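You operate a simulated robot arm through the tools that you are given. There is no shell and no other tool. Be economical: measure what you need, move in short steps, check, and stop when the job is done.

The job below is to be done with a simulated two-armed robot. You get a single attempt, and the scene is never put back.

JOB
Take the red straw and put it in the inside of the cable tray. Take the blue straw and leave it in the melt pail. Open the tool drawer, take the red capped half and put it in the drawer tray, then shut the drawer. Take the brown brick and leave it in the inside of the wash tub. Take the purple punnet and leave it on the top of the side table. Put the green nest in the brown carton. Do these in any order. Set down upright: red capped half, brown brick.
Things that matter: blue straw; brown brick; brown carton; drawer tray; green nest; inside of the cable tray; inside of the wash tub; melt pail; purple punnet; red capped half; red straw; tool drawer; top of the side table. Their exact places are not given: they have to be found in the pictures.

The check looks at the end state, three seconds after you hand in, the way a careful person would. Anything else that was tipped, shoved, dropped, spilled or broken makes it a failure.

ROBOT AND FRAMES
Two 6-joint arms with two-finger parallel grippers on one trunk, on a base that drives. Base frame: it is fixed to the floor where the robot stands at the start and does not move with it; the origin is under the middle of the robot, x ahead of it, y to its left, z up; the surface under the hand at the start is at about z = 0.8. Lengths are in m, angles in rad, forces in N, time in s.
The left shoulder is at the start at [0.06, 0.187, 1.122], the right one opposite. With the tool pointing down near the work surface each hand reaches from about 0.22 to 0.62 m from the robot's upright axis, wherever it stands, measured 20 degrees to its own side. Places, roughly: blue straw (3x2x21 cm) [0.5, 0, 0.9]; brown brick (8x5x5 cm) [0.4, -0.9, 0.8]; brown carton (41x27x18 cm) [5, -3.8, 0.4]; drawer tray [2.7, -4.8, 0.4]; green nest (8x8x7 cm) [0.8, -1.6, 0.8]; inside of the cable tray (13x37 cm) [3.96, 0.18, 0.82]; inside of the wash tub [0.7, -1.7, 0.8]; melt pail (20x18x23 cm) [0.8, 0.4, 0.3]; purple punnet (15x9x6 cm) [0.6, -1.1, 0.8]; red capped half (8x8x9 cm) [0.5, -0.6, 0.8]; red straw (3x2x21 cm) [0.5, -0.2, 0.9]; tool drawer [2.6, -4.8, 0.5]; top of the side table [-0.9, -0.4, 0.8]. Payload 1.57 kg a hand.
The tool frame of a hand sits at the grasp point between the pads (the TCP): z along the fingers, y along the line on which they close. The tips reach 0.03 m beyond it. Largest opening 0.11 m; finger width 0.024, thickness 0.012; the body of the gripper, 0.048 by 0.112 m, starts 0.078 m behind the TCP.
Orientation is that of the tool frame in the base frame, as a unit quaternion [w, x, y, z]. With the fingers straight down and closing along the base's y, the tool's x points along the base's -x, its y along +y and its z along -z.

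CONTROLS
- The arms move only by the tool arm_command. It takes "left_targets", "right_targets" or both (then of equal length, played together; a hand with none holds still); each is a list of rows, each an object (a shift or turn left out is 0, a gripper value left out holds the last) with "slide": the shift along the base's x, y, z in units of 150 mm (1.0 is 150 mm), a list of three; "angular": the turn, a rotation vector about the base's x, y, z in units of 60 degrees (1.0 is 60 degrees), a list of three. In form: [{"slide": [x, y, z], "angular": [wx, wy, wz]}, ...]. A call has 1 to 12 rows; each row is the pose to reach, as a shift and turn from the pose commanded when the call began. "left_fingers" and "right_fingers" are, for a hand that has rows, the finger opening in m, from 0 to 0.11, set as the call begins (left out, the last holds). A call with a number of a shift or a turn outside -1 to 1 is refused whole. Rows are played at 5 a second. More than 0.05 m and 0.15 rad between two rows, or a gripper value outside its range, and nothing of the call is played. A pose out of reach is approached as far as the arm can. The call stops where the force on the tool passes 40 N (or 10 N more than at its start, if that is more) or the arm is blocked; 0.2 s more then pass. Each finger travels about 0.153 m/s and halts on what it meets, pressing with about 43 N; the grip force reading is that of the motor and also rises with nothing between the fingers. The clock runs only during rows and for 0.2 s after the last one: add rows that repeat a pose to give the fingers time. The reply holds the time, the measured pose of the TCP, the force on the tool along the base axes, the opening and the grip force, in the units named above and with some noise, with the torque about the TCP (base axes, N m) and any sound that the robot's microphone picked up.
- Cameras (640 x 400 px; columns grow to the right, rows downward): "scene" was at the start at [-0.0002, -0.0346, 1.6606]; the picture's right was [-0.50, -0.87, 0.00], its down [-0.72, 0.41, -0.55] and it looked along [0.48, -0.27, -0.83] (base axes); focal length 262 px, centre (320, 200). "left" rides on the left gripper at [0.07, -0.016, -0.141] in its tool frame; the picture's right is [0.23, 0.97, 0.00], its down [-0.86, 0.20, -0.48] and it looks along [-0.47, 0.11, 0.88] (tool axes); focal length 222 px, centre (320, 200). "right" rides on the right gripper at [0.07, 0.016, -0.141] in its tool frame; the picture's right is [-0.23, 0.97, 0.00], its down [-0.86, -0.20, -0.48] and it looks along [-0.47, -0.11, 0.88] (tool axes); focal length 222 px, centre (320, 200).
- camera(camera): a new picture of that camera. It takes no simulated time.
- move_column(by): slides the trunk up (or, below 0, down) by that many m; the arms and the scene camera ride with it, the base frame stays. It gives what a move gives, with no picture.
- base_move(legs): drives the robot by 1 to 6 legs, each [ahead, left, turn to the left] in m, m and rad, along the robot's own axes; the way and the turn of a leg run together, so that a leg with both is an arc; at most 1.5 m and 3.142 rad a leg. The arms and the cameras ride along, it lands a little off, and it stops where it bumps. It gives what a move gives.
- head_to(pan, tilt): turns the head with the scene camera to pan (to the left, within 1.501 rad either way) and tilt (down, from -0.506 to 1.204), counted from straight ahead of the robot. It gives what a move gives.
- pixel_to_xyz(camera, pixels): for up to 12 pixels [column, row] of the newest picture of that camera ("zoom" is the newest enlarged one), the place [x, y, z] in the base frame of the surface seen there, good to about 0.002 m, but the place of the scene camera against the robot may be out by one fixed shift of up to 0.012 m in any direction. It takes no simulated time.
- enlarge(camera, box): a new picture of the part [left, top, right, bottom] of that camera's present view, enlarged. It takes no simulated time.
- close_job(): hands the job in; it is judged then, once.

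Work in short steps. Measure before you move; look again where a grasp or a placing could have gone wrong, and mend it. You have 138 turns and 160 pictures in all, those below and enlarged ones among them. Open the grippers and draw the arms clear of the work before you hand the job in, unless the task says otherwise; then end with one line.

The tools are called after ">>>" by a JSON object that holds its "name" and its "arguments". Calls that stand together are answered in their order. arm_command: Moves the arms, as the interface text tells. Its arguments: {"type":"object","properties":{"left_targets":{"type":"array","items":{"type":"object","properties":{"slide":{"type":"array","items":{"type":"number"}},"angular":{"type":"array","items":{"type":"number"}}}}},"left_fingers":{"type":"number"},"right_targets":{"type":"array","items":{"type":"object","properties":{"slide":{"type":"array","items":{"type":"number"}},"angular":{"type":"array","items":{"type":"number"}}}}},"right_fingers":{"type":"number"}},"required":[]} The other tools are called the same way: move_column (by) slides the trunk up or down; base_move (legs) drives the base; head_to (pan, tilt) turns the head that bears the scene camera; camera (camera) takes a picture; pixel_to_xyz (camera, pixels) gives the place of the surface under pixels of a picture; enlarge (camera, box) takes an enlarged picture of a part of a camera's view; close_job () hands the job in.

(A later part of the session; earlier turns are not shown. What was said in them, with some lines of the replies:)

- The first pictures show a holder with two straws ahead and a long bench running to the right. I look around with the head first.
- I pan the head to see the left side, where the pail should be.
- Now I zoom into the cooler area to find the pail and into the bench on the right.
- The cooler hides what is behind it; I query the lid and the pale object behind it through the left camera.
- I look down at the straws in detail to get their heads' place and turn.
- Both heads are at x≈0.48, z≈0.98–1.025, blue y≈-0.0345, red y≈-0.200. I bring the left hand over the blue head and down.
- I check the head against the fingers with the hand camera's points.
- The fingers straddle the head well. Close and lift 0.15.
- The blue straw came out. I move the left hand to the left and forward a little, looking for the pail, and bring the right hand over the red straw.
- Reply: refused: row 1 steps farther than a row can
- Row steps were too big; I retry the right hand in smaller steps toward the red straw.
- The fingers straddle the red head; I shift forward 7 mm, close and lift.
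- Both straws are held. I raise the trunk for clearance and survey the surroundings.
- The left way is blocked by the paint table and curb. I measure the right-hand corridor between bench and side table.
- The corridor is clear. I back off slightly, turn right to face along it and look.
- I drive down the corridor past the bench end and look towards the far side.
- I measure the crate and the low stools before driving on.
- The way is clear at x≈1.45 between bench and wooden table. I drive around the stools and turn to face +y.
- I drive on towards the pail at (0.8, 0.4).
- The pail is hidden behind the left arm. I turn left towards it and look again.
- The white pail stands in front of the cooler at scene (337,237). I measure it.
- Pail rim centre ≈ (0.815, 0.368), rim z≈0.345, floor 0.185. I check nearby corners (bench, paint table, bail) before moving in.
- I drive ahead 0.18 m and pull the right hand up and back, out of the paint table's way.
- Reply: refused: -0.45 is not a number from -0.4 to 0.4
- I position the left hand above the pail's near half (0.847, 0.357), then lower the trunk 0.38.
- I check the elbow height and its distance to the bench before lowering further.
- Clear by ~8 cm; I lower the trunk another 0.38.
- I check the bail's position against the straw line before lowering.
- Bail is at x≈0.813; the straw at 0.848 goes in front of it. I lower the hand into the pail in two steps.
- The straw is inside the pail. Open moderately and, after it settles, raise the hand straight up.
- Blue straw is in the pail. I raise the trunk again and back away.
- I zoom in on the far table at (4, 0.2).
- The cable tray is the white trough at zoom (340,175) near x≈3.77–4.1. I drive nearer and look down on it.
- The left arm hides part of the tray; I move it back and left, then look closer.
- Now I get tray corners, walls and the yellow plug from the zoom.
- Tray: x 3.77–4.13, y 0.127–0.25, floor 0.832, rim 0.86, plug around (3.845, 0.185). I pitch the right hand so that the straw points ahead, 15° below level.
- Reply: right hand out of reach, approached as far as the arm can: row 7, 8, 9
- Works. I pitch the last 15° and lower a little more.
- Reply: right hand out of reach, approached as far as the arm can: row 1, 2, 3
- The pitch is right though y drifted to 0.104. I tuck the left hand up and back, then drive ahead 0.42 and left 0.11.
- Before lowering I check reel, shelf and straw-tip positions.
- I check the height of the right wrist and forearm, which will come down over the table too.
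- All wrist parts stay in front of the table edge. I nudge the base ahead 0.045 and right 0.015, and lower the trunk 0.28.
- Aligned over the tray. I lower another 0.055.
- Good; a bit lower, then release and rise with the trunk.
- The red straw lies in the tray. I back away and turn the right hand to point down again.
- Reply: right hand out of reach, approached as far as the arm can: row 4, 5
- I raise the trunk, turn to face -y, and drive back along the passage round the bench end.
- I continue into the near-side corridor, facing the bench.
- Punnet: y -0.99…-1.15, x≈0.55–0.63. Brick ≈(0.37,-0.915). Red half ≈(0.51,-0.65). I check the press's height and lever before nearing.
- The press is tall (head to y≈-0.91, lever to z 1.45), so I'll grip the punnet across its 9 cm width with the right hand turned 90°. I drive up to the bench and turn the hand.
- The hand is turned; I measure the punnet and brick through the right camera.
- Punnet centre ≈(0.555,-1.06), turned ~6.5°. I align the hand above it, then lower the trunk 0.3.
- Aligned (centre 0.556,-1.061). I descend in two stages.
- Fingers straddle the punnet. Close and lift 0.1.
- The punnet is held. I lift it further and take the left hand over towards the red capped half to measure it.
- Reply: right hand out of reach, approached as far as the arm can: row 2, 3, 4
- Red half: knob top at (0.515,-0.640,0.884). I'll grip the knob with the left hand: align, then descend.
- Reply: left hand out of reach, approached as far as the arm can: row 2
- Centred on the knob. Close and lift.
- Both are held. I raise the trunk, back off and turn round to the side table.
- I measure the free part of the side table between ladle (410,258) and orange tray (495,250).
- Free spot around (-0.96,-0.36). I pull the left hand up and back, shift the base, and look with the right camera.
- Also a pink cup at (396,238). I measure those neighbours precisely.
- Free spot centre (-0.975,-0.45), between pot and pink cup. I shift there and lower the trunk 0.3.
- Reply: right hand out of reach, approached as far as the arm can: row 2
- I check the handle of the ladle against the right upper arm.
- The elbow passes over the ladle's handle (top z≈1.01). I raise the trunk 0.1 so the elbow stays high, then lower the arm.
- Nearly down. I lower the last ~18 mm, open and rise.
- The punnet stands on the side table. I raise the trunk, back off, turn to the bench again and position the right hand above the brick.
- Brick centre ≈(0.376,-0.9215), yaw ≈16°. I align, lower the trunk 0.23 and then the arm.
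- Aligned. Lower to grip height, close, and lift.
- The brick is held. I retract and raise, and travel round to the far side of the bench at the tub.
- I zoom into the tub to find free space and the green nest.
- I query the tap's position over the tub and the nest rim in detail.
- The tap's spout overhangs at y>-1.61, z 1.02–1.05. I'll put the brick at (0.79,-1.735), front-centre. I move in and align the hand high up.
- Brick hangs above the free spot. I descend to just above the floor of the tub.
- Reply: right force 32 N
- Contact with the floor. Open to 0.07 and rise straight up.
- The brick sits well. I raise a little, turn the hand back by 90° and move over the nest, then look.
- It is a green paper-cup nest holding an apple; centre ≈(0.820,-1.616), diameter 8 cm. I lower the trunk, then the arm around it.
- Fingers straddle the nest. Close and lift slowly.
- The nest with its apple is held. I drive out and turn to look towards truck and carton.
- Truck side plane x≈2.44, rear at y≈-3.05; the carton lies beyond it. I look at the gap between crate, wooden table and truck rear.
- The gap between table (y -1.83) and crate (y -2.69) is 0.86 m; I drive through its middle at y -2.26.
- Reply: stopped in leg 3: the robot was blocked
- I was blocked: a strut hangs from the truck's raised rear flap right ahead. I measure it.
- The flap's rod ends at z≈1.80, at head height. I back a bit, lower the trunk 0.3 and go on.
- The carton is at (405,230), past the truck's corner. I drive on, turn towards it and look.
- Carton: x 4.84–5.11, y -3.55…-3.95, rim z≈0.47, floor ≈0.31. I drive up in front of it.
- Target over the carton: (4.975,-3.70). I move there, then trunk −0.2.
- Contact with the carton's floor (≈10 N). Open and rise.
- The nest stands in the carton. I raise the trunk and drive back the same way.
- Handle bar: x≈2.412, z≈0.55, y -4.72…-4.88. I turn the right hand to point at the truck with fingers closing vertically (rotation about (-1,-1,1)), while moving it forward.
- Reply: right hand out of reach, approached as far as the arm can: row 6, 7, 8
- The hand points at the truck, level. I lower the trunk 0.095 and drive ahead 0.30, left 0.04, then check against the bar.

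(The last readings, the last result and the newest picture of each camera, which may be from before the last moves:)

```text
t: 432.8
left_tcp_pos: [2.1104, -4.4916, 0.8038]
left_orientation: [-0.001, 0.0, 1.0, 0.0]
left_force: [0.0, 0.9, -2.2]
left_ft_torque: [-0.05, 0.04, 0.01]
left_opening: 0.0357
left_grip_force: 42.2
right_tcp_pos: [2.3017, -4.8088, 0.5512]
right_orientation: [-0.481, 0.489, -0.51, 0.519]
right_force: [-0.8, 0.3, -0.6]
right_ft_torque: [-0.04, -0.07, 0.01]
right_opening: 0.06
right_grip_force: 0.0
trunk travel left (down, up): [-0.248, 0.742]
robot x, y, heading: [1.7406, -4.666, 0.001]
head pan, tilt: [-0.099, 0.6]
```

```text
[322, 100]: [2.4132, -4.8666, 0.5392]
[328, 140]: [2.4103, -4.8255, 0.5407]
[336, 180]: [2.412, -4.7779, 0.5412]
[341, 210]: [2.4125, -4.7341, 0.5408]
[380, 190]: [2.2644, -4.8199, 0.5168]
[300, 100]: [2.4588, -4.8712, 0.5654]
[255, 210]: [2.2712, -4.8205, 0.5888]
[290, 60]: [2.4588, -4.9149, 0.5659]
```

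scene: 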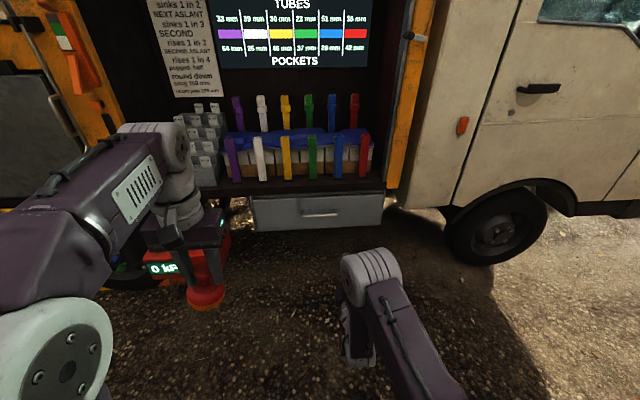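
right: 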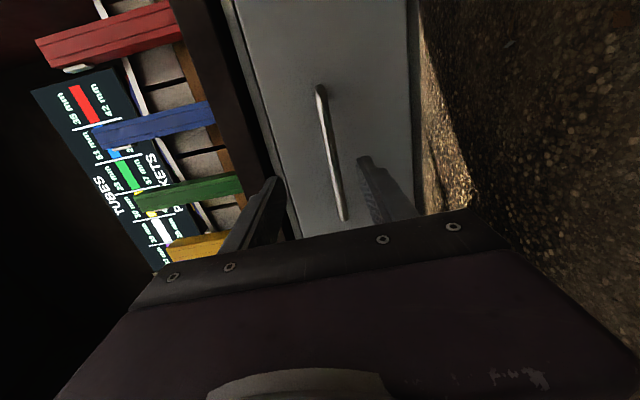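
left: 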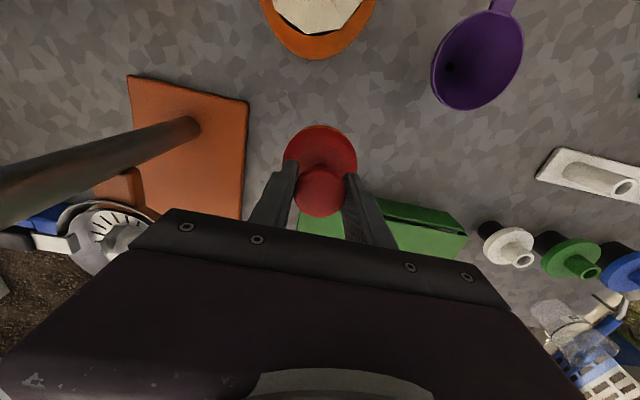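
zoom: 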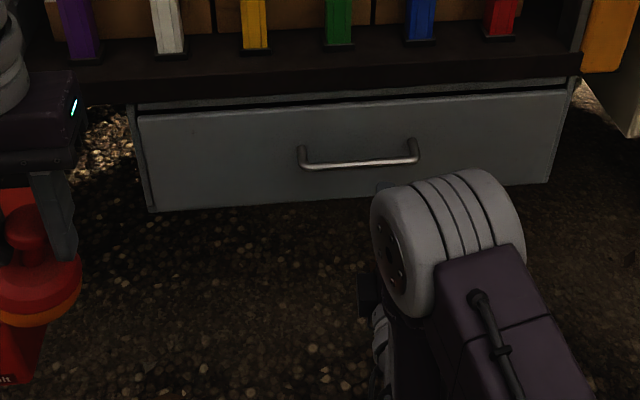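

Bar: z 0.541, x 2.412, y -4.73…-4.875. I lower 0.011 and drive ahead 0.104.

>>> {"name": "move_column", "arguments": {"by": -0.011}}

>>> {"name": "base_move", "arguments": {"legs": [[0.104, 0, 0]]}}

>>> {"name": "camera", "arguments": {"camera": "right"}}

```text
t: 433.4
left_tcp_pos: [2.109, -4.4912, 0.7918]
left_orientation: [-0.001, 0.0, 1.0, 0.001]
left_force: [0.3, -0.5, -1.8]
left_ft_torque: [-0.02, 0.01, 0.02]
left_opening: 0.0357
left_grip_force: 42.7
right_tcp_pos: [2.3031, -4.8112, 0.5416]
right_orientation: [-0.481, 0.488, -0.511, 0.519]
right_force: [-0.2, -0.1, 0.2]
right_ft_torque: [0.01, -0.01, -0.02]
right_opening: 0.0599
right_grip_force: 0.2
trunk travel left (down, up): [-0.237, 0.753]
robot x, y, heading: [1.7386, -4.6668, 0.005]
head pan, tilt: [-0.099, 0.6]
```

```text
t: 434.5
left_tcp_pos: [2.2144, -4.4916, 0.7928]
left_orientation: [0.0, 0.0, 1.0, 0.0]
left_force: [0.4, 0.3, -0.6]
left_ft_torque: [0.0, 0.04, 0.01]
left_opening: 0.0357
left_grip_force: 42.7
right_tcp_pos: [2.4079, -4.8102, 0.5414]
right_orientation: [-0.481, 0.49, -0.51, 0.518]
right_force: [-0.3, -0.3, -0.7]
right_ft_torque: [-0.01, -0.04, 0.03]
right_opening: 0.06
right_grip_force: 0.0
trunk travel left (down, up): [-0.237, 0.753]
robot x, y, heading: [1.8445, -4.6658, 0.0]
head pan, tilt: [-0.099, 0.6]
```

```text
27 pictures are left
```

right: 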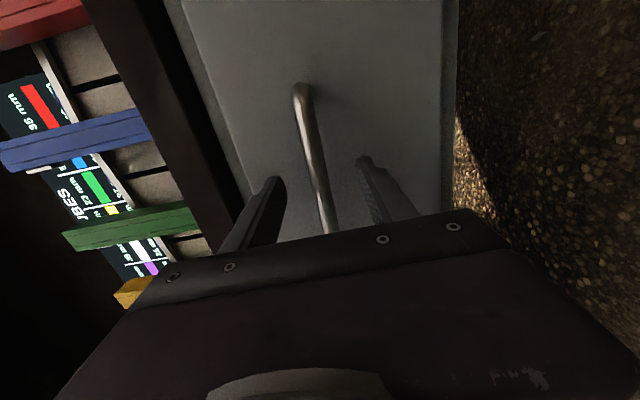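

The bar is between the fingers. Close on it and drive back 0.12.

>>> {"name": "arm_command", "arguments": {"right_targets": [{"slide": [0, 0, 0]}, {"slide": [0, 0, 0]}, {"slide": [0, 0, 0]}, {"slide": [0, 0, 0]}], "right_fingers": 0.0}}

>>> {"name": "base_move", "arguments": {"legs": [[-0.12, 0, 0]]}}

>>> {"name": "enlarge", "arguments": {"camera": "scene", "box": [180, 180, 460, 360]}}

```text
t: 435.5
left_tcp_pos: [2.2146, -4.4925, 0.7915]
left_orientation: [-0.001, 0.001, 1.0, 0.001]
left_force: [0.4, -0.3, -1.3]
left_ft_torque: [0.01, 0.01, 0.0]
left_opening: 0.0355
left_grip_force: 42.7
right_tcp_pos: [2.4062, -4.8094, 0.5394]
right_orientation: [-0.481, 0.489, -0.511, 0.518]
right_force: [-6.7, 1.6, -10.2]
right_ft_torque: [0.8, 0.1, 0.01]
right_opening: 0.014
right_grip_force: 30.1
trunk travel left (down, up): [-0.237, 0.753]
robot x, y, heading: [1.8463, -4.6643, 0.004]
head pan, tilt: [-0.099, 0.6]
```

```text
t: 436.8
left_tcp_pos: [2.0951, -4.4927, 0.7912]
left_orientation: [-0.002, 0.0, 1.0, 0.0]
left_force: [0.6, -0.6, -1.6]
left_ft_torque: [0.01, 0.02, -0.02]
left_opening: 0.0355
left_grip_force: 42.6
right_tcp_pos: [2.2869, -4.8098, 0.5405]
right_orientation: [-0.48, 0.49, -0.511, 0.518]
right_force: [1.9, 3.1, -13.7]
right_ft_torque: [0.76, 0.17, 0.12]
right_opening: 0.014
right_grip_force: 31.0
trunk travel left (down, up): [-0.237, 0.753]
robot x, y, heading: [1.7257, -4.6651, -0.001]
head pan, tilt: [-0.099, 0.6]
```

```text
2.22 times, centred on (320, 270) of scene
```

zoom: 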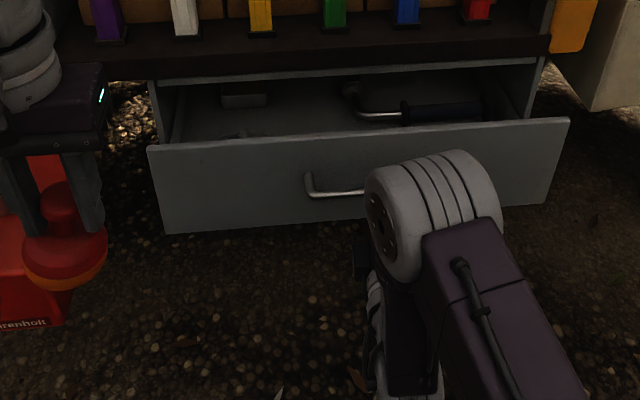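

The drawer opens. I pull another 0.2.

>>> {"name": "base_move", "arguments": {"legs": [[-0.2, 0, 0]]}}

>>> {"name": "enlarge", "arguments": {"camera": "scene", "box": [160, 190, 460, 390]}}

```text
t: 438.4
left_tcp_pos: [1.8939, -4.4932, 0.7916]
left_orientation: [-0.002, 0.001, 1.0, 0.001]
left_force: [0.0, -0.7, -1.2]
left_ft_torque: [-0.02, 0.0, -0.01]
left_opening: 0.0355
left_grip_force: 43.0
right_tcp_pos: [2.0852, -4.81, 0.5398]
right_orientation: [-0.48, 0.489, -0.512, 0.517]
right_force: [-0.1, 0.5, -9.5]
right_ft_torque: [0.76, 0.14, 0.08]
right_opening: 0.0139
right_grip_force: 30.1
trunk travel left (down, up): [-0.237, 0.753]
robot x, y, heading: [1.5208, -4.666, 0.003]
head pan, tilt: [-0.099, 0.6]
```

```text
2.00 times, centred on (310, 290) of scene
```

zoom: 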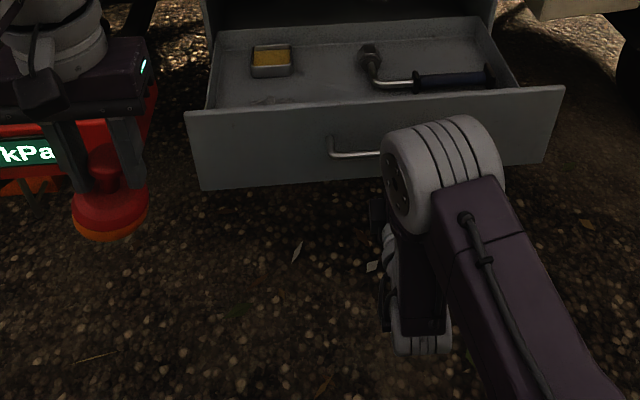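

>>> {"name": "pixel_to_xyz", "arguments": {"camera": "zoom", "pixels": [[270, 70], [320, 80], [330, 50], [375, 60], [380, 85], [190, 115], [555, 90], [230, 40], [265, 100], [345, 100], [430, 110], [490, 80]]}}

>>> {"name": "head_to", "arguments": {"pan": 0.05, "tilt": 0.7}}

>>> {"name": "enlarge", "arguments": {"camera": "scene", "box": [240, 160, 440, 300]}}

```text
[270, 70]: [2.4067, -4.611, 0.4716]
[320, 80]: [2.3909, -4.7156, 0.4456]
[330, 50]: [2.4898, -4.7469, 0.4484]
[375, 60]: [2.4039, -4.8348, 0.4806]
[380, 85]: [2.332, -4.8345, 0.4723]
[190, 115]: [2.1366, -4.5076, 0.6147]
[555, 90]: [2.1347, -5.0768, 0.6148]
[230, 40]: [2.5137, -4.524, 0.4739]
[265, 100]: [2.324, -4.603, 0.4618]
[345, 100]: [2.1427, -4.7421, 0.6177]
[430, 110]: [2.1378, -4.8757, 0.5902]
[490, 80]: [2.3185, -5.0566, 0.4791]
```

```text
t: 439.1
left_tcp_pos: [1.8929, -4.4928, 0.7926]
left_orientation: [-0.001, 0.0, 1.0, 0.001]
left_force: [-0.3, -0.8, -0.7]
left_ft_torque: [-0.01, 0.01, -0.04]
left_opening: 0.0358
left_grip_force: 42.3
right_tcp_pos: [2.0845, -4.8103, 0.5396]
right_orientation: [-0.479, 0.489, -0.512, 0.519]
right_force: [0.1, -1.4, -5.5]
right_ft_torque: [0.77, 0.08, 0.04]
right_opening: 0.0139
right_grip_force: 30.7
trunk travel left (down, up): [-0.237, 0.753]
robot x, y, heading: [1.5229, -4.666, 0.001]
head pan, tilt: [0.051, 0.7]
```

```text
2.86 times, centred on (340, 230) of scene
```

zoom: 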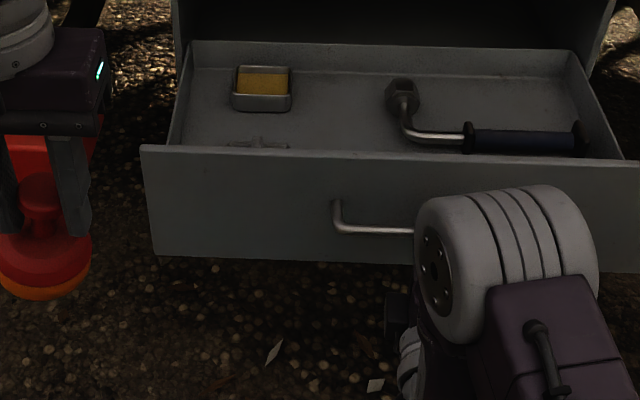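

Drawer floor z≈0.447; a free spot lies at about (2.27,-4.735). I let go of the handle, back off, raise the trunk and turn the right hand back down.

>>> {"name": "arm_command", "arguments": {"right_targets": [{"slide": [0, 0, 0]}, {"slide": [0, 0, 0]}, {"slide": [0, 0, 0]}], "right_fingers": 0.06}}

>>> {"name": "base_move", "arguments": {"legs": [[-0.15, 0, 0]]}}

>>> {"name": "move_column", "arguments": {"by": 0.18}}

>>> {"name": "arm_command", "arguments": {"right_targets": [{"slide": [-0.05, -0.05, 0.05], "angular": [0.0722, 0.0722, -0.0722]}, {"slide": [-0.1, -0.1, 0.1], "angular": [0.1444, 0.1444, -0.1444]}, {"slide": [-0.15, -0.15, 0.15], "angular": [0.2166, 0.2166, -0.2166]}, {"slide": [-0.2, -0.2, 0.2], "angular": [0.2888, 0.2888, -0.2888]}, {"slide": [-0.25, -0.25, 0.25], "angular": [0.361, 0.361, -0.361]}, {"slide": [-0.3, -0.3, 0.3], "angular": [0.4332, 0.4332, -0.4332]}, {"slide": [-0.35, -0.35, 0.35], "angular": [0.5054, 0.5054, -0.5054]}, {"slide": [-0.4, -0.4, 0.4], "angular": [0.5774, 0.5774, -0.5774]}]}}

>>> {"name": "arm_command", "arguments": {"right_targets": [{"slide": [-0.08, -0.05, 0], "angular": [0.0722, 0.0722, -0.0722]}, {"slide": [-0.16, -0.1, 0], "angular": [0.1444, 0.1444, -0.1444]}, {"slide": [-0.24, -0.15, 0], "angular": [0.2166, 0.2166, -0.2166]}, {"slide": [-0.32, -0.2, 0], "angular": [0.2888, 0.2888, -0.2888]}, {"slide": [-0.4, -0.25, 0], "angular": [0.361, 0.361, -0.361]}, {"slide": [-0.48, -0.3, 0], "angular": [0.4332, 0.4332, -0.4332]}, {"slide": [-0.56, -0.35, 0], "angular": [0.5054, 0.5054, -0.5054]}, {"slide": [-0.64, -0.4, 0], "angular": [0.5774, 0.5774, -0.5774]}]}}

>>> {"name": "camera", "arguments": {"camera": "scene"}}

```text
t: 439.9
left_tcp_pos: [1.8929, -4.4926, 0.7924]
left_orientation: [-0.001, 0.0, 1.0, -0.001]
left_force: [0.6, 0.5, -1.5]
left_ft_torque: [-0.04, 0.01, 0.01]
left_opening: 0.0355
left_grip_force: 42.3
right_tcp_pos: [2.0851, -4.8094, 0.5408]
right_orientation: [-0.481, 0.489, -0.511, 0.519]
right_force: [-0.6, -0.2, 0.7]
right_ft_torque: [0.02, -0.01, -0.02]
right_opening: 0.0599
right_grip_force: 0.2
trunk travel left (down, up): [-0.237, 0.753]
robot x, y, heading: [1.5204, -4.6657, 0.0]
head pan, tilt: [0.051, 0.7]
```

```text
t: 441.2
left_tcp_pos: [1.7413, -4.491, 0.7933]
left_orientation: [0.0, 0.0, 1.0, 0.0]
left_force: [-0.5, -0.8, -0.5]
left_ft_torque: [-0.03, -0.03, 0.02]
left_opening: 0.0355
left_grip_force: 43.5
right_tcp_pos: [1.9342, -4.8099, 0.5413]
right_orientation: [-0.481, 0.489, -0.512, 0.518]
right_force: [0.5, 0.7, 0.7]
right_ft_torque: [0.03, 0.01, 0.05]
right_opening: 0.0598
right_grip_force: 0.1
trunk travel left (down, up): [-0.237, 0.753]
robot x, y, heading: [1.3717, -4.6646, -0.004]
head pan, tilt: [0.051, 0.7]
```

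```text
t: 443.2
left_tcp_pos: [1.7422, -4.4905, 0.9724]
left_orientation: [-0.001, -0.001, 1.0, 0.0]
left_force: [-0.1, -0.4, -0.8]
left_ft_torque: [0.01, -0.02, -0.01]
left_opening: 0.0354
left_grip_force: 42.2
right_tcp_pos: [1.9349, -4.8092, 0.7203]
right_orientation: [-0.481, 0.489, -0.51, 0.519]
right_force: [-0.1, -0.5, 0.1]
right_ft_torque: [0.0, 0.0, 0.0]
right_opening: 0.06
right_grip_force: 0.0
trunk travel left (down, up): [-0.417, 0.573]
robot x, y, heading: [1.3738, -4.6622, -0.001]
head pan, tilt: [0.051, 0.7]
```

```text
t: 445.0
left_tcp_pos: [1.7416, -4.4919, 0.9722]
left_orientation: [-0.001, 0.0, 1.0, 0.0]
left_force: [0.4, 0.2, -0.9]
left_ft_torque: [0.01, -0.02, -0.01]
left_opening: 0.0356
left_grip_force: 42.6
right_tcp_pos: [1.8756, -4.8695, 0.7823]
right_orientation: [0.261, -0.288, 0.872, -0.298]
right_force: [-0.4, -0.2, 0.0]
right_ft_torque: [-0.03, -0.01, -0.03]
right_opening: 0.0601
right_grip_force: 0.0
trunk travel left (down, up): [-0.417, 0.573]
robot x, y, heading: [1.3681, -4.6673, -0.004]
head pan, tilt: [0.051, 0.7]
```

```text
t: 446.8
left_tcp_pos: [1.7419, -4.4926, 0.9716]
left_orientation: [0.0, 0.0, 1.0, 0.001]
left_force: [0.5, 0.1, -1.3]
left_ft_torque: [0.0, 0.01, -0.01]
left_opening: 0.0354
left_grip_force: 42.7
right_tcp_pos: [1.7798, -4.9305, 0.7814]
right_orientation: [-0.029, -0.008, 1.0, 0.001]
right_force: [0.2, -0.1, -0.4]
right_ft_torque: [0.01, 0.0, 0.02]
right_opening: 0.0599
right_grip_force: 0.1
trunk travel left (down, up): [-0.417, 0.573]
robot x, y, heading: [1.3692, -4.6656, -0.006]
head pan, tilt: [0.051, 0.7]
```

```text
23 pictures are left
```

scene: 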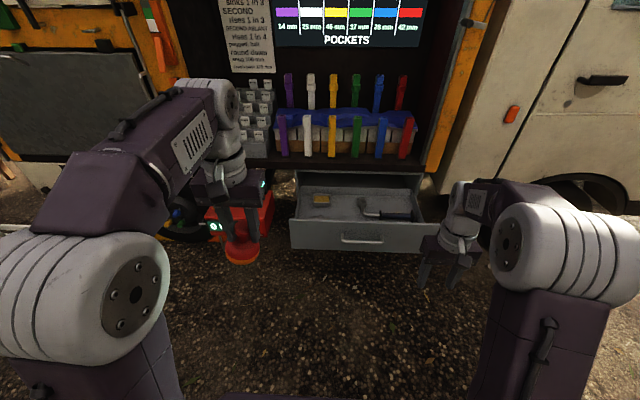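

I shift the base so the left hand comes over the drawer, with the right hand pulled back.

>>> {"name": "arm_command", "arguments": {"right_targets": [{"slide": [-0.2, 0, 0.2]}, {"slide": [-0.4, 0, 0.4]}, {"slide": [-0.6, 0, 0.6]}]}}

>>> {"name": "base_move", "arguments": {"legs": [[0.39, -0.195, 0.005]]}}

>>> {"name": "arm_command", "arguments": {"left_targets": [{"slide": [0.25, -0.08, 0]}, {"slide": [0.5, -0.16, 0]}, {"slide": [0.75, -0.24, 0]}, {"slide": [0.92, -0.3, 0]}, {"slide": [0.92, -0.3, 0]}]}}

>>> {"name": "camera", "arguments": {"camera": "left"}}

```text
t: 447.6
left_tcp_pos: [1.7408, -4.4917, 0.9723]
left_orientation: [0.0, 0.0, 1.0, -0.001]
left_force: [0.4, 0.5, -2.0]
left_ft_torque: [-0.05, 0.03, -0.01]
left_opening: 0.0355
left_grip_force: 42.4
right_tcp_pos: [1.6886, -4.9299, 0.8724]
right_orientation: [-0.03, -0.008, 1.0, 0.001]
right_force: [0.4, 0.1, 0.2]
right_ft_torque: [-0.02, -0.05, -0.01]
right_opening: 0.0598
right_grip_force: 0.1
trunk travel left (down, up): [-0.417, 0.573]
robot x, y, heading: [1.3732, -4.6659, -0.003]
head pan, tilt: [0.051, 0.7]
```

```text
t: 450.3
left_tcp_pos: [2.1309, -4.6825, 0.9728]
left_orientation: [0.0, -0.005, 1.0, 0.0]
left_force: [0.6, 0.3, -1.0]
left_ft_torque: [0.01, 0.03, 0.01]
left_opening: 0.0354
left_grip_force: 42.5
right_tcp_pos: [2.0801, -5.1209, 0.8717]
right_orientation: [-0.029, -0.012, 1.0, 0.001]
right_force: [0.4, -0.5, 0.6]
right_ft_torque: [0.0, -0.01, 0.02]
right_opening: 0.0601
right_grip_force: 0.0
trunk travel left (down, up): [-0.417, 0.573]
robot x, y, heading: [1.7592, -4.8618, 0.01]
head pan, tilt: [0.051, 0.7]
```

```text
t: 451.5
left_tcp_pos: [2.2539, -4.7246, 0.9637]
left_orientation: [0.0, -0.004, 1.0, 0.0]
left_force: [0.2, 0.3, -0.7]
left_ft_torque: [-0.03, -0.01, -0.02]
left_opening: 0.0352
left_grip_force: 42.4
left hand out of reach, approached as far as the arm can: row 4, 5
right_tcp_pos: [2.0808, -5.1205, 0.8716]
right_orientation: [-0.029, -0.012, 1.0, 0.0]
right_force: [1.2, 0.2, -0.1]
right_ft_torque: [0.0, 0.02, 0.0]
right_opening: 0.0601
right_grip_force: 0.1
trunk travel left (down, up): [-0.417, 0.573]
robot x, y, heading: [1.7618, -4.8612, 0.009]
head pan, tilt: [0.051, 0.7]
```

```text
22 pictures are left
```

left: 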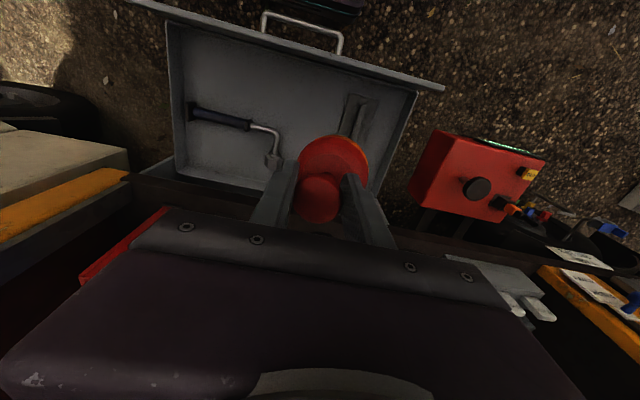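

>>> {"name": "enlarge", "arguments": {"camera": "left", "box": [150, 20, 430, 200]}}

>>> {"name": "pixel_to_xyz", "arguments": {"camera": "left", "pixels": [[357, 97], [345, 120], [375, 100], [270, 155], [262, 128], [305, 100], [270, 90], [320, 60], [365, 135], [285, 130], [205, 60], [390, 120]]}}

```text
2.22 times, centred on (290, 110) of left
```

zoom: 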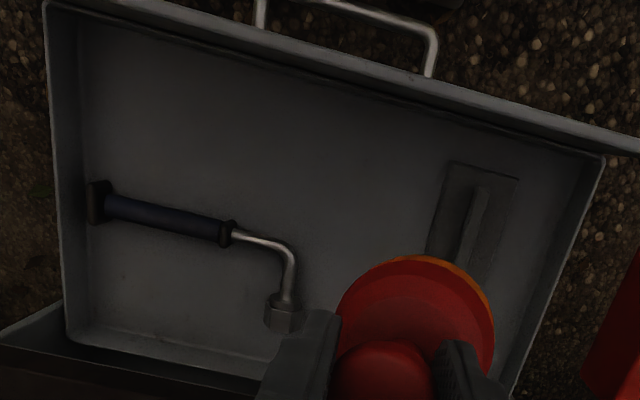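

```text
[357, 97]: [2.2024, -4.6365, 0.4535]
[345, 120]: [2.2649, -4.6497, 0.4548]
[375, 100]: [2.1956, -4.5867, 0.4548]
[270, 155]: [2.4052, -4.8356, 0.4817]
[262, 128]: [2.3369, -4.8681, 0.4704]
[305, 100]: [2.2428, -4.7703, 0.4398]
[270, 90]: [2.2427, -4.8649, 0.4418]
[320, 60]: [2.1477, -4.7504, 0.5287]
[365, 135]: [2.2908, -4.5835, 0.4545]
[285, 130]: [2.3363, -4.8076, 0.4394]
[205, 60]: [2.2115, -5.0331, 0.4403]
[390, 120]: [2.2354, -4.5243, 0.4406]
```

Free spot: (2.24,-4.755) on the drawer floor (z≈0.44), clear of trowel and wrench. I lower the trunk 0.16, then the arm.

>>> {"name": "move_column", "arguments": {"by": -0.16}}

>>> {"name": "arm_command", "arguments": {"left_targets": [{"slide": [-0.1, -0.09, -0.2]}, {"slide": [-0.19, -0.18, -0.4]}, {"slide": [-0.19, -0.18, -0.65]}, {"slide": [-0.19, -0.18, -0.95]}]}}

>>> {"name": "camera", "arguments": {"camera": "left"}}

>>> {"name": "camera", "arguments": {"camera": "scene"}}

```text
t: 453.3
left_tcp_pos: [2.2535, -4.7246, 0.8037]
left_orientation: [0.0, -0.004, 1.0, 0.0]
left_force: [-0.7, -0.6, -0.9]
left_ft_torque: [0.0, 0.0, 0.01]
left_opening: 0.0358
left_grip_force: 42.4
right_tcp_pos: [2.0796, -5.1204, 0.7111]
right_orientation: [-0.03, -0.011, 0.999, 0.0]
right_force: [-0.3, 0.3, 0.3]
right_ft_torque: [-0.01, 0.0, 0.01]
right_opening: 0.0599
right_grip_force: 0.2
trunk travel left (down, up): [-0.257, 0.733]
robot x, y, heading: [1.7628, -4.8589, 0.007]
head pan, tilt: [0.051, 0.7]
```

```text
t: 454.3
left_tcp_pos: [2.226, -4.752, 0.6611]
left_orientation: [0.0, -0.004, 1.0, 0.001]
left_force: [0.5, -0.6, -1.0]
left_ft_torque: [0.0, 0.01, 0.03]
left_opening: 0.0356
left_grip_force: 42.6
right_tcp_pos: [2.082, -5.1203, 0.7112]
right_orientation: [-0.03, -0.012, 0.999, 0.001]
right_force: [0.6, 0.3, 0.0]
right_ft_torque: [0.0, 0.04, 0.0]
right_opening: 0.0599
right_grip_force: 0.0
trunk travel left (down, up): [-0.257, 0.733]
robot x, y, heading: [1.7618, -4.8589, 0.009]
head pan, tilt: [0.051, 0.7]
```

```text
20 pictures are left
```

left: 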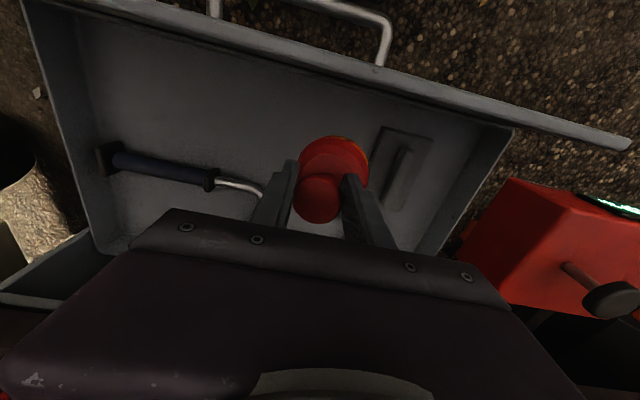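

```text
19 pictures are left
```

scene: 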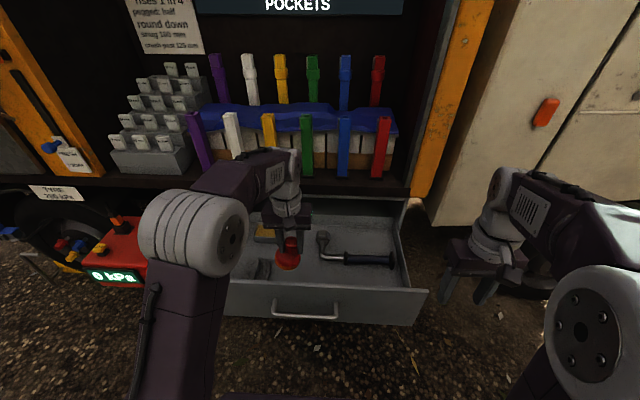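

On line. I lower the last 0.14 with care.

>>> {"name": "arm_command", "arguments": {"left_targets": [{"slide": [0.08, 0, -0.25]}, {"slide": [0.08, 0, -0.5]}, {"slide": [0.08, 0, -0.75]}, {"slide": [0.08, 0, -0.86]}, {"slide": [0.08, 0, -0.91]}, {"slide": [0.08, 0, -0.935]}]}}

>>> {"name": "enlarge", "arguments": {"camera": "scene", "box": [210, 180, 430, 330]}}

```text
t: 455.7
left_tcp_pos: [2.2379, -4.7511, 0.5256]
left_orientation: [0.005, -0.005, 1.0, 0.0]
left_force: [0.7, 7.4, 39.0]
left_ft_torque: [-0.05, -0.13, 0.06]
left_opening: 0.0357
left_grip_force: 43.1
right_tcp_pos: [2.0784, -5.12, 0.7131]
right_orientation: [-0.028, -0.013, 1.0, 0.0]
right_force: [0.4, -0.6, 1.2]
right_ft_torque: [0.03, -0.01, -0.01]
right_opening: 0.06
right_grip_force: 0.0
trunk travel left (down, up): [-0.257, 0.733]
robot x, y, heading: [1.7628, -4.8593, 0.009]
head pan, tilt: [0.051, 0.7]
```

```text
2.67 times, centred on (320, 255) of scene
```

zoom: 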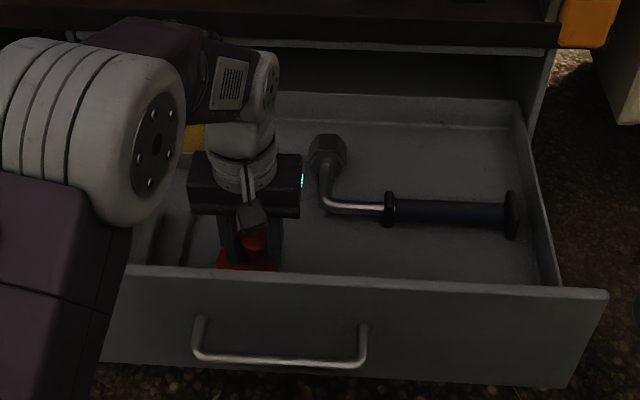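

On the floor of the drawer. Ease up, open and rise straight.

>>> {"name": "arm_command", "arguments": {"left_targets": [{"slide": [0, 0, 0.02]}, {"slide": [0, 0, 0.02]}, {"slide": [0, 0, 0.02]}, {"slide": [0, 0, 0.02]}, {"slide": [0, 0, 0.2]}, {"slide": [0, 0, 0.45]}, {"slide": [0, 0, 0.7]}, {"slide": [0, 0, 1.0]}], "left_fingers": 0.07}}

>>> {"name": "camera", "arguments": {"camera": "left"}}

```text
t: 457.5
left_tcp_pos: [2.238, -4.7532, 0.6716]
left_orientation: [-0.001, -0.005, 1.0, 0.0]
left_force: [0.0, -0.1, 0.2]
left_ft_torque: [0.0, -0.01, -0.01]
left_opening: 0.0698
left_grip_force: 0.1
right_tcp_pos: [2.0807, -5.1203, 0.7107]
right_orientation: [-0.03, -0.012, 0.999, 0.001]
right_force: [0.7, -0.6, -0.3]
right_ft_torque: [0.01, 0.02, -0.02]
right_opening: 0.0598
right_grip_force: 0.0
trunk travel left (down, up): [-0.257, 0.733]
robot x, y, heading: [1.7617, -4.862, 0.011]
head pan, tilt: [0.051, 0.7]
```

```text
17 pictures are left
```

left: 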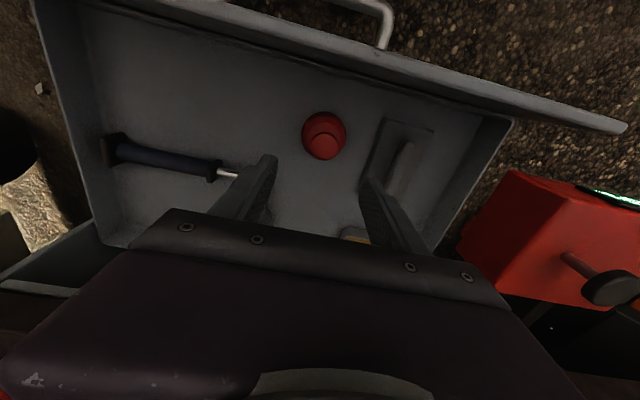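

The half stands upright in the drawer. I raise the trunk, back off, and then tilt the closed left hand 30° to push the handle bar.

>>> {"name": "move_column", "arguments": {"by": 0.1}}

>>> {"name": "base_move", "arguments": {"legs": [[-0.38, 0, -0.011]]}}

>>> {"name": "arm_command", "arguments": {"left_targets": [{"slide": [0, -0.08, -0.1], "angular": [0, -0.125, 0]}, {"slide": [0, -0.16, -0.2], "angular": [0, -0.25, 0]}, {"slide": [0, -0.24, -0.3], "angular": [0, -0.375, 0]}, {"slide": [0, -0.31, -0.4], "angular": [0, -0.5, 0]}, {"slide": [0, -0.31, -0.6], "angular": [0, -0.5, 0]}, {"slide": [0, -0.31, -0.8], "angular": [0, -0.5, 0]}], "left_fingers": 0.0}}

>>> {"name": "camera", "arguments": {"camera": "scene"}}

```text
t: 458.9
left_tcp_pos: [2.2399, -4.7526, 0.7705]
left_orientation: [0.0, -0.004, 1.0, 0.0]
left_force: [0.6, -0.8, -0.8]
left_ft_torque: [-0.01, -0.01, 0.02]
left_opening: 0.0699
left_grip_force: 0.0
right_tcp_pos: [2.0798, -5.121, 0.8115]
right_orientation: [-0.03, -0.012, 0.999, 0.0]
right_force: [0.2, -0.3, -0.6]
right_ft_torque: [0.04, 0.0, -0.02]
right_opening: 0.0599
right_grip_force: 0.0
trunk travel left (down, up): [-0.357, 0.633]
robot x, y, heading: [1.7668, -4.8588, 0.011]
head pan, tilt: [0.051, 0.7]
```

```text
t: 461.3
left_tcp_pos: [1.8577, -4.7605, 0.772]
left_orientation: [0.0, 0.003, 1.0, -0.001]
left_force: [-0.3, -0.3, 0.2]
left_ft_torque: [-0.03, 0.03, 0.0]
left_opening: 0.0699
left_grip_force: 0.1
right_tcp_pos: [1.6956, -5.1254, 0.8119]
right_orientation: [-0.029, -0.005, 1.0, 0.001]
right_force: [-0.5, -0.2, 0.2]
right_ft_torque: [-0.04, -0.02, 0.03]
right_opening: 0.0602
right_grip_force: 0.1
trunk travel left (down, up): [-0.357, 0.633]
robot x, y, heading: [1.381, -4.8617, -0.005]
head pan, tilt: [0.051, 0.7]
```

```text
t: 462.7
left_tcp_pos: [1.8583, -4.8076, 0.6511]
left_orientation: [0.256, 0.003, 0.967, 0.001]
left_force: [0.4, 0.2, 0.6]
left_ft_torque: [-0.01, 0.01, -0.01]
left_opening: 0.0
left_grip_force: 21.2
right_tcp_pos: [1.6957, -5.126, 0.8108]
right_orientation: [-0.029, -0.004, 1.0, 0.002]
right_force: [-0.3, 0.3, 0.4]
right_ft_torque: [-0.02, 0.01, 0.01]
right_opening: 0.0599
right_grip_force: 0.0
trunk travel left (down, up): [-0.357, 0.633]
robot x, y, heading: [1.3853, -4.8609, -0.008]
head pan, tilt: [0.051, 0.7]
```

```text
16 pictures are left
```

scene: 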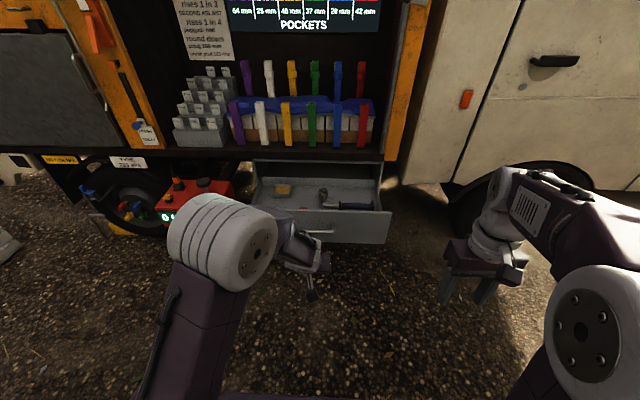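

I lower the trunk 0.106 to bar height and drive ahead 0.2 to just before the bar.

>>> {"name": "move_column", "arguments": {"by": -0.106}}

>>> {"name": "base_move", "arguments": {"legs": [[0.19, 0, 0.006]]}}

>>> {"name": "camera", "arguments": {"camera": "left"}}

>>> {"name": "pixel_to_xyz", "arguments": {"camera": "left", "pixels": [[320, 130], [320, 150], [320, 110], [280, 140], [360, 140]]}}

```text
t: 464.0
left_tcp_pos: [1.8581, -4.807, 0.5453]
left_orientation: [0.259, 0.004, 0.966, 0.001]
left_force: [-1.2, 0.4, 0.5]
left_ft_torque: [0.04, 0.01, 0.02]
left_opening: 0.0
left_grip_force: 21.3
right_tcp_pos: [1.6948, -5.126, 0.705]
right_orientation: [-0.03, -0.005, 1.0, 0.001]
right_force: [0.2, -0.8, -0.3]
right_ft_torque: [-0.03, -0.01, -0.02]
right_opening: 0.0603
right_grip_force: 0.0
trunk travel left (down, up): [-0.251, 0.739]
robot x, y, heading: [1.3817, -4.8582, -0.006]
head pan, tilt: [0.051, 0.7]
```

```text
t: 465.6
left_tcp_pos: [2.0503, -4.8054, 0.5449]
left_orientation: [0.258, 0.001, 0.966, 0.001]
left_force: [0.5, 0.2, -0.6]
left_ft_torque: [0.02, 0.0, -0.01]
left_opening: 0.0
left_grip_force: 21.4
right_tcp_pos: [1.8894, -5.1257, 0.7049]
right_orientation: [-0.03, -0.006, 1.0, 0.0]
right_force: [0.4, -0.5, 0.4]
right_ft_torque: [-0.02, -0.02, 0.02]
right_opening: 0.0597
right_grip_force: 0.0
trunk travel left (down, up): [-0.251, 0.739]
robot x, y, heading: [1.5729, -4.8595, -0.002]
head pan, tilt: [0.051, 0.7]
```

```text
15 pictures are left
```

left: 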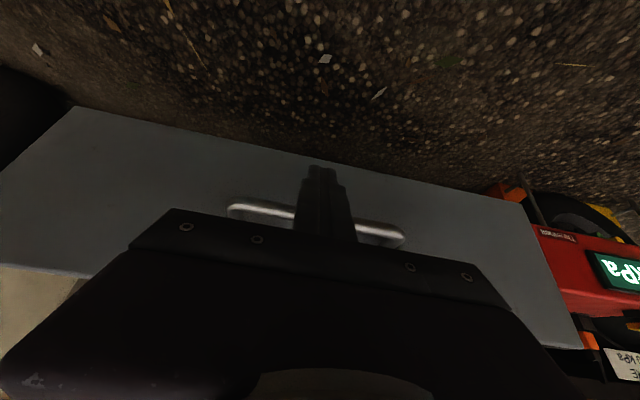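

```text
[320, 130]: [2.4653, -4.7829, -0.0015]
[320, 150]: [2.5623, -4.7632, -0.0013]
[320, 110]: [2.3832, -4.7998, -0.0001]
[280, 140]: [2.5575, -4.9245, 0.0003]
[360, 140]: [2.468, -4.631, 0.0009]
```

Fingers are centred before the bar. I push by driving ahead 0.2, then 0.12.

>>> {"name": "base_move", "arguments": {"legs": [[0.2, 0, 0], [0.12, 0, 0]]}}

>>> {"name": "enlarge", "arguments": {"camera": "scene", "box": [180, 150, 460, 340]}}

```text
t: 468.0
left_tcp_pos: [2.3708, -4.807, 0.5454]
left_orientation: [0.258, 0.001, 0.966, 0.001]
left_force: [-0.1, -0.9, -0.9]
left_ft_torque: [0.0, 0.01, 0.0]
left_opening: 0.0001
left_grip_force: 21.5
right_tcp_pos: [2.2091, -5.1272, 0.7045]
right_orientation: [-0.03, -0.006, 1.0, 0.0]
right_force: [-0.1, 0.0, -1.2]
right_ft_torque: [-0.03, 0.01, 0.0]
right_opening: 0.0603
right_grip_force: 0.0
trunk travel left (down, up): [-0.251, 0.739]
robot x, y, heading: [1.8981, -4.8597, -0.0]
head pan, tilt: [0.051, 0.7]
```

```text
2.11 times, centred on (320, 245) of scene
```

zoom: 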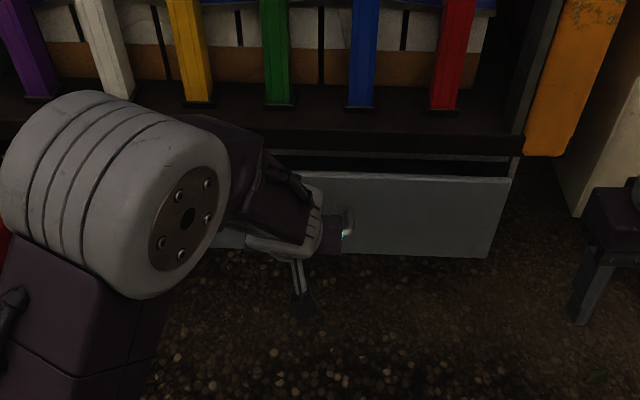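

Nearly shut; I push the last 0.03 and read the face position.

>>> {"name": "base_move", "arguments": {"legs": [[0.032, 0, 0]]}}

>>> {"name": "enlarge", "arguments": {"camera": "scene", "box": [220, 180, 440, 320]}}

>>> {"name": "pixel_to_xyz", "arguments": {"camera": "zoom", "pixels": [[450, 150], [520, 180], [480, 120], [400, 130], [520, 110]]}}

```text
t: 469.0
left_tcp_pos: [2.3963, -4.8053, 0.5405]
left_orientation: [0.251, 0.002, 0.968, 0.003]
left_force: [-0.1, -0.7, -1.5]
left_ft_torque: [0.0, 0.03, -0.03]
left_opening: 0.0002
left_grip_force: 21.6
right_tcp_pos: [2.2414, -5.1258, 0.7054]
right_orientation: [-0.03, -0.006, 1.0, 0.001]
right_force: [0.2, 0.4, 0.2]
right_ft_torque: [0.02, 0.02, 0.02]
right_opening: 0.0599
right_grip_force: 0.1
trunk travel left (down, up): [-0.251, 0.739]
robot x, y, heading: [1.9269, -4.8605, -0.004]
head pan, tilt: [0.051, 0.7]
stopped in leg 1: the force on the tool passed its limit at 58 N (the readings are from after the stop); the commanded pose is now the measured one
```

```text
2.86 times, centred on (330, 250) of scene
```

zoom: 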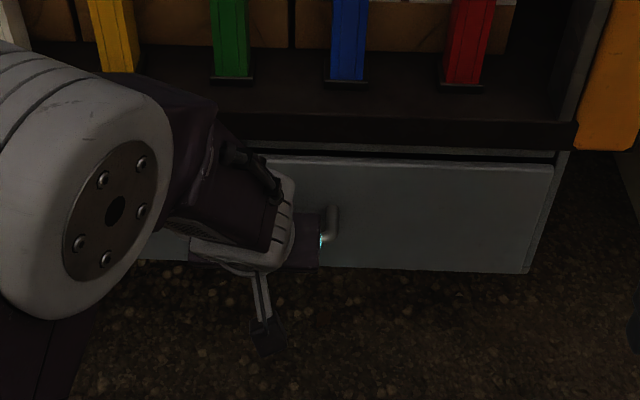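

```text
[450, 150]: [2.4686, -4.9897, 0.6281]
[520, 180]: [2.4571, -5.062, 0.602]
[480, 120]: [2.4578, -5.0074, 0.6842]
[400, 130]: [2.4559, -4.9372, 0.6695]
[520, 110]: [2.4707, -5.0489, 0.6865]
```

The face reads x≈2.457, as at the start: shut. I back away, open the grippers and check that it stayed shut.

>>> {"name": "base_move", "arguments": {"legs": [[-0.5, 0, 0]]}}

>>> {"name": "arm_command", "arguments": {"left_targets": [{"slide": [0, 0, 0.15]}, {"slide": [-0.1, 0, 0.3]}, {"slide": [-0.2, 0, 0.5]}], "left_fingers": 0.08, "right_targets": [{"slide": [0, 0, 0.05]}, {"slide": [0, 0, 0.1]}, {"slide": [0, 0, 0.1]}], "right_fingers": 0.08}}

>>> {"name": "enlarge", "arguments": {"camera": "scene", "box": [180, 100, 460, 300]}}

>>> {"name": "pixel_to_xyz", "arguments": {"camera": "zoom", "pixels": [[200, 170], [300, 170], [400, 170], [250, 190], [350, 190], [300, 140]]}}

```text
t: 472.0
left_tcp_pos: [1.8991, -4.807, 0.5413]
left_orientation: [0.251, 0.007, 0.968, 0.002]
left_force: [0.5, -0.4, 0.3]
left_ft_torque: [0.01, 0.01, -0.01]
left_opening: 0.0001
left_grip_force: 20.9
right_tcp_pos: [1.7409, -5.1254, 0.705]
right_orientation: [-0.03, -0.002, 1.0, 0.001]
right_force: [0.5, -0.3, 0.0]
right_ft_torque: [0.02, -0.03, 0.0]
right_opening: 0.0599
right_grip_force: 0.0
trunk travel left (down, up): [-0.251, 0.739]
robot x, y, heading: [1.4279, -4.854, -0.011]
head pan, tilt: [0.051, 0.7]
```

```text
t: 472.8
left_tcp_pos: [1.8683, -4.808, 0.6159]
left_orientation: [0.25, 0.007, 0.968, 0.001]
left_force: [-0.5, -0.4, -0.8]
left_ft_torque: [-0.01, -0.01, 0.02]
left_opening: 0.0799
left_grip_force: 0.0
right_tcp_pos: [1.7407, -5.1256, 0.7197]
right_orientation: [-0.03, -0.002, 1.0, 0.001]
right_force: [-0.7, -0.2, 0.7]
right_ft_torque: [0.03, 0.02, -0.02]
right_opening: 0.0801
right_grip_force: 0.0
trunk travel left (down, up): [-0.251, 0.739]
robot x, y, heading: [1.4258, -4.8571, -0.012]
head pan, tilt: [0.051, 0.7]
```

```text
2.00 times, centred on (320, 200) of scene
```

zoom: 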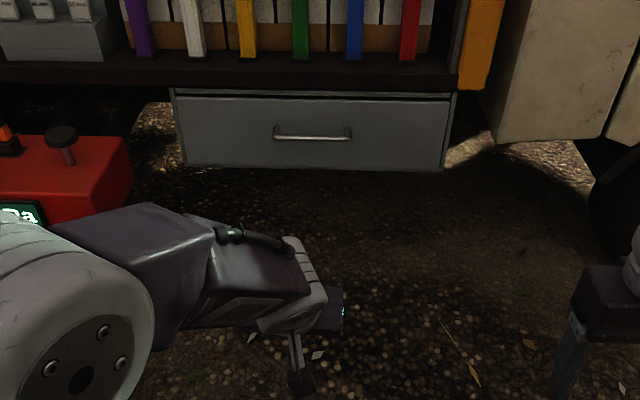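

```text
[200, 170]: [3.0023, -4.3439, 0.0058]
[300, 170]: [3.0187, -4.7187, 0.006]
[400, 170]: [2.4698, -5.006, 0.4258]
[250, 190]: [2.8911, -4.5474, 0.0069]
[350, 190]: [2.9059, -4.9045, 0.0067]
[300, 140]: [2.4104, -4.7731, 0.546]
```

The handle reads x 2.410, its original place, so the drawer is shut. All the other items were seen in place and the grippers are open and clear, so I hand in.

>>> {"name": "close_job", "arguments": {}}

```text
The job is handed in.
```

All six parts of the job are done and handed in, as far as the pictures and readings show; I had no view inside the drawer after shutting it.
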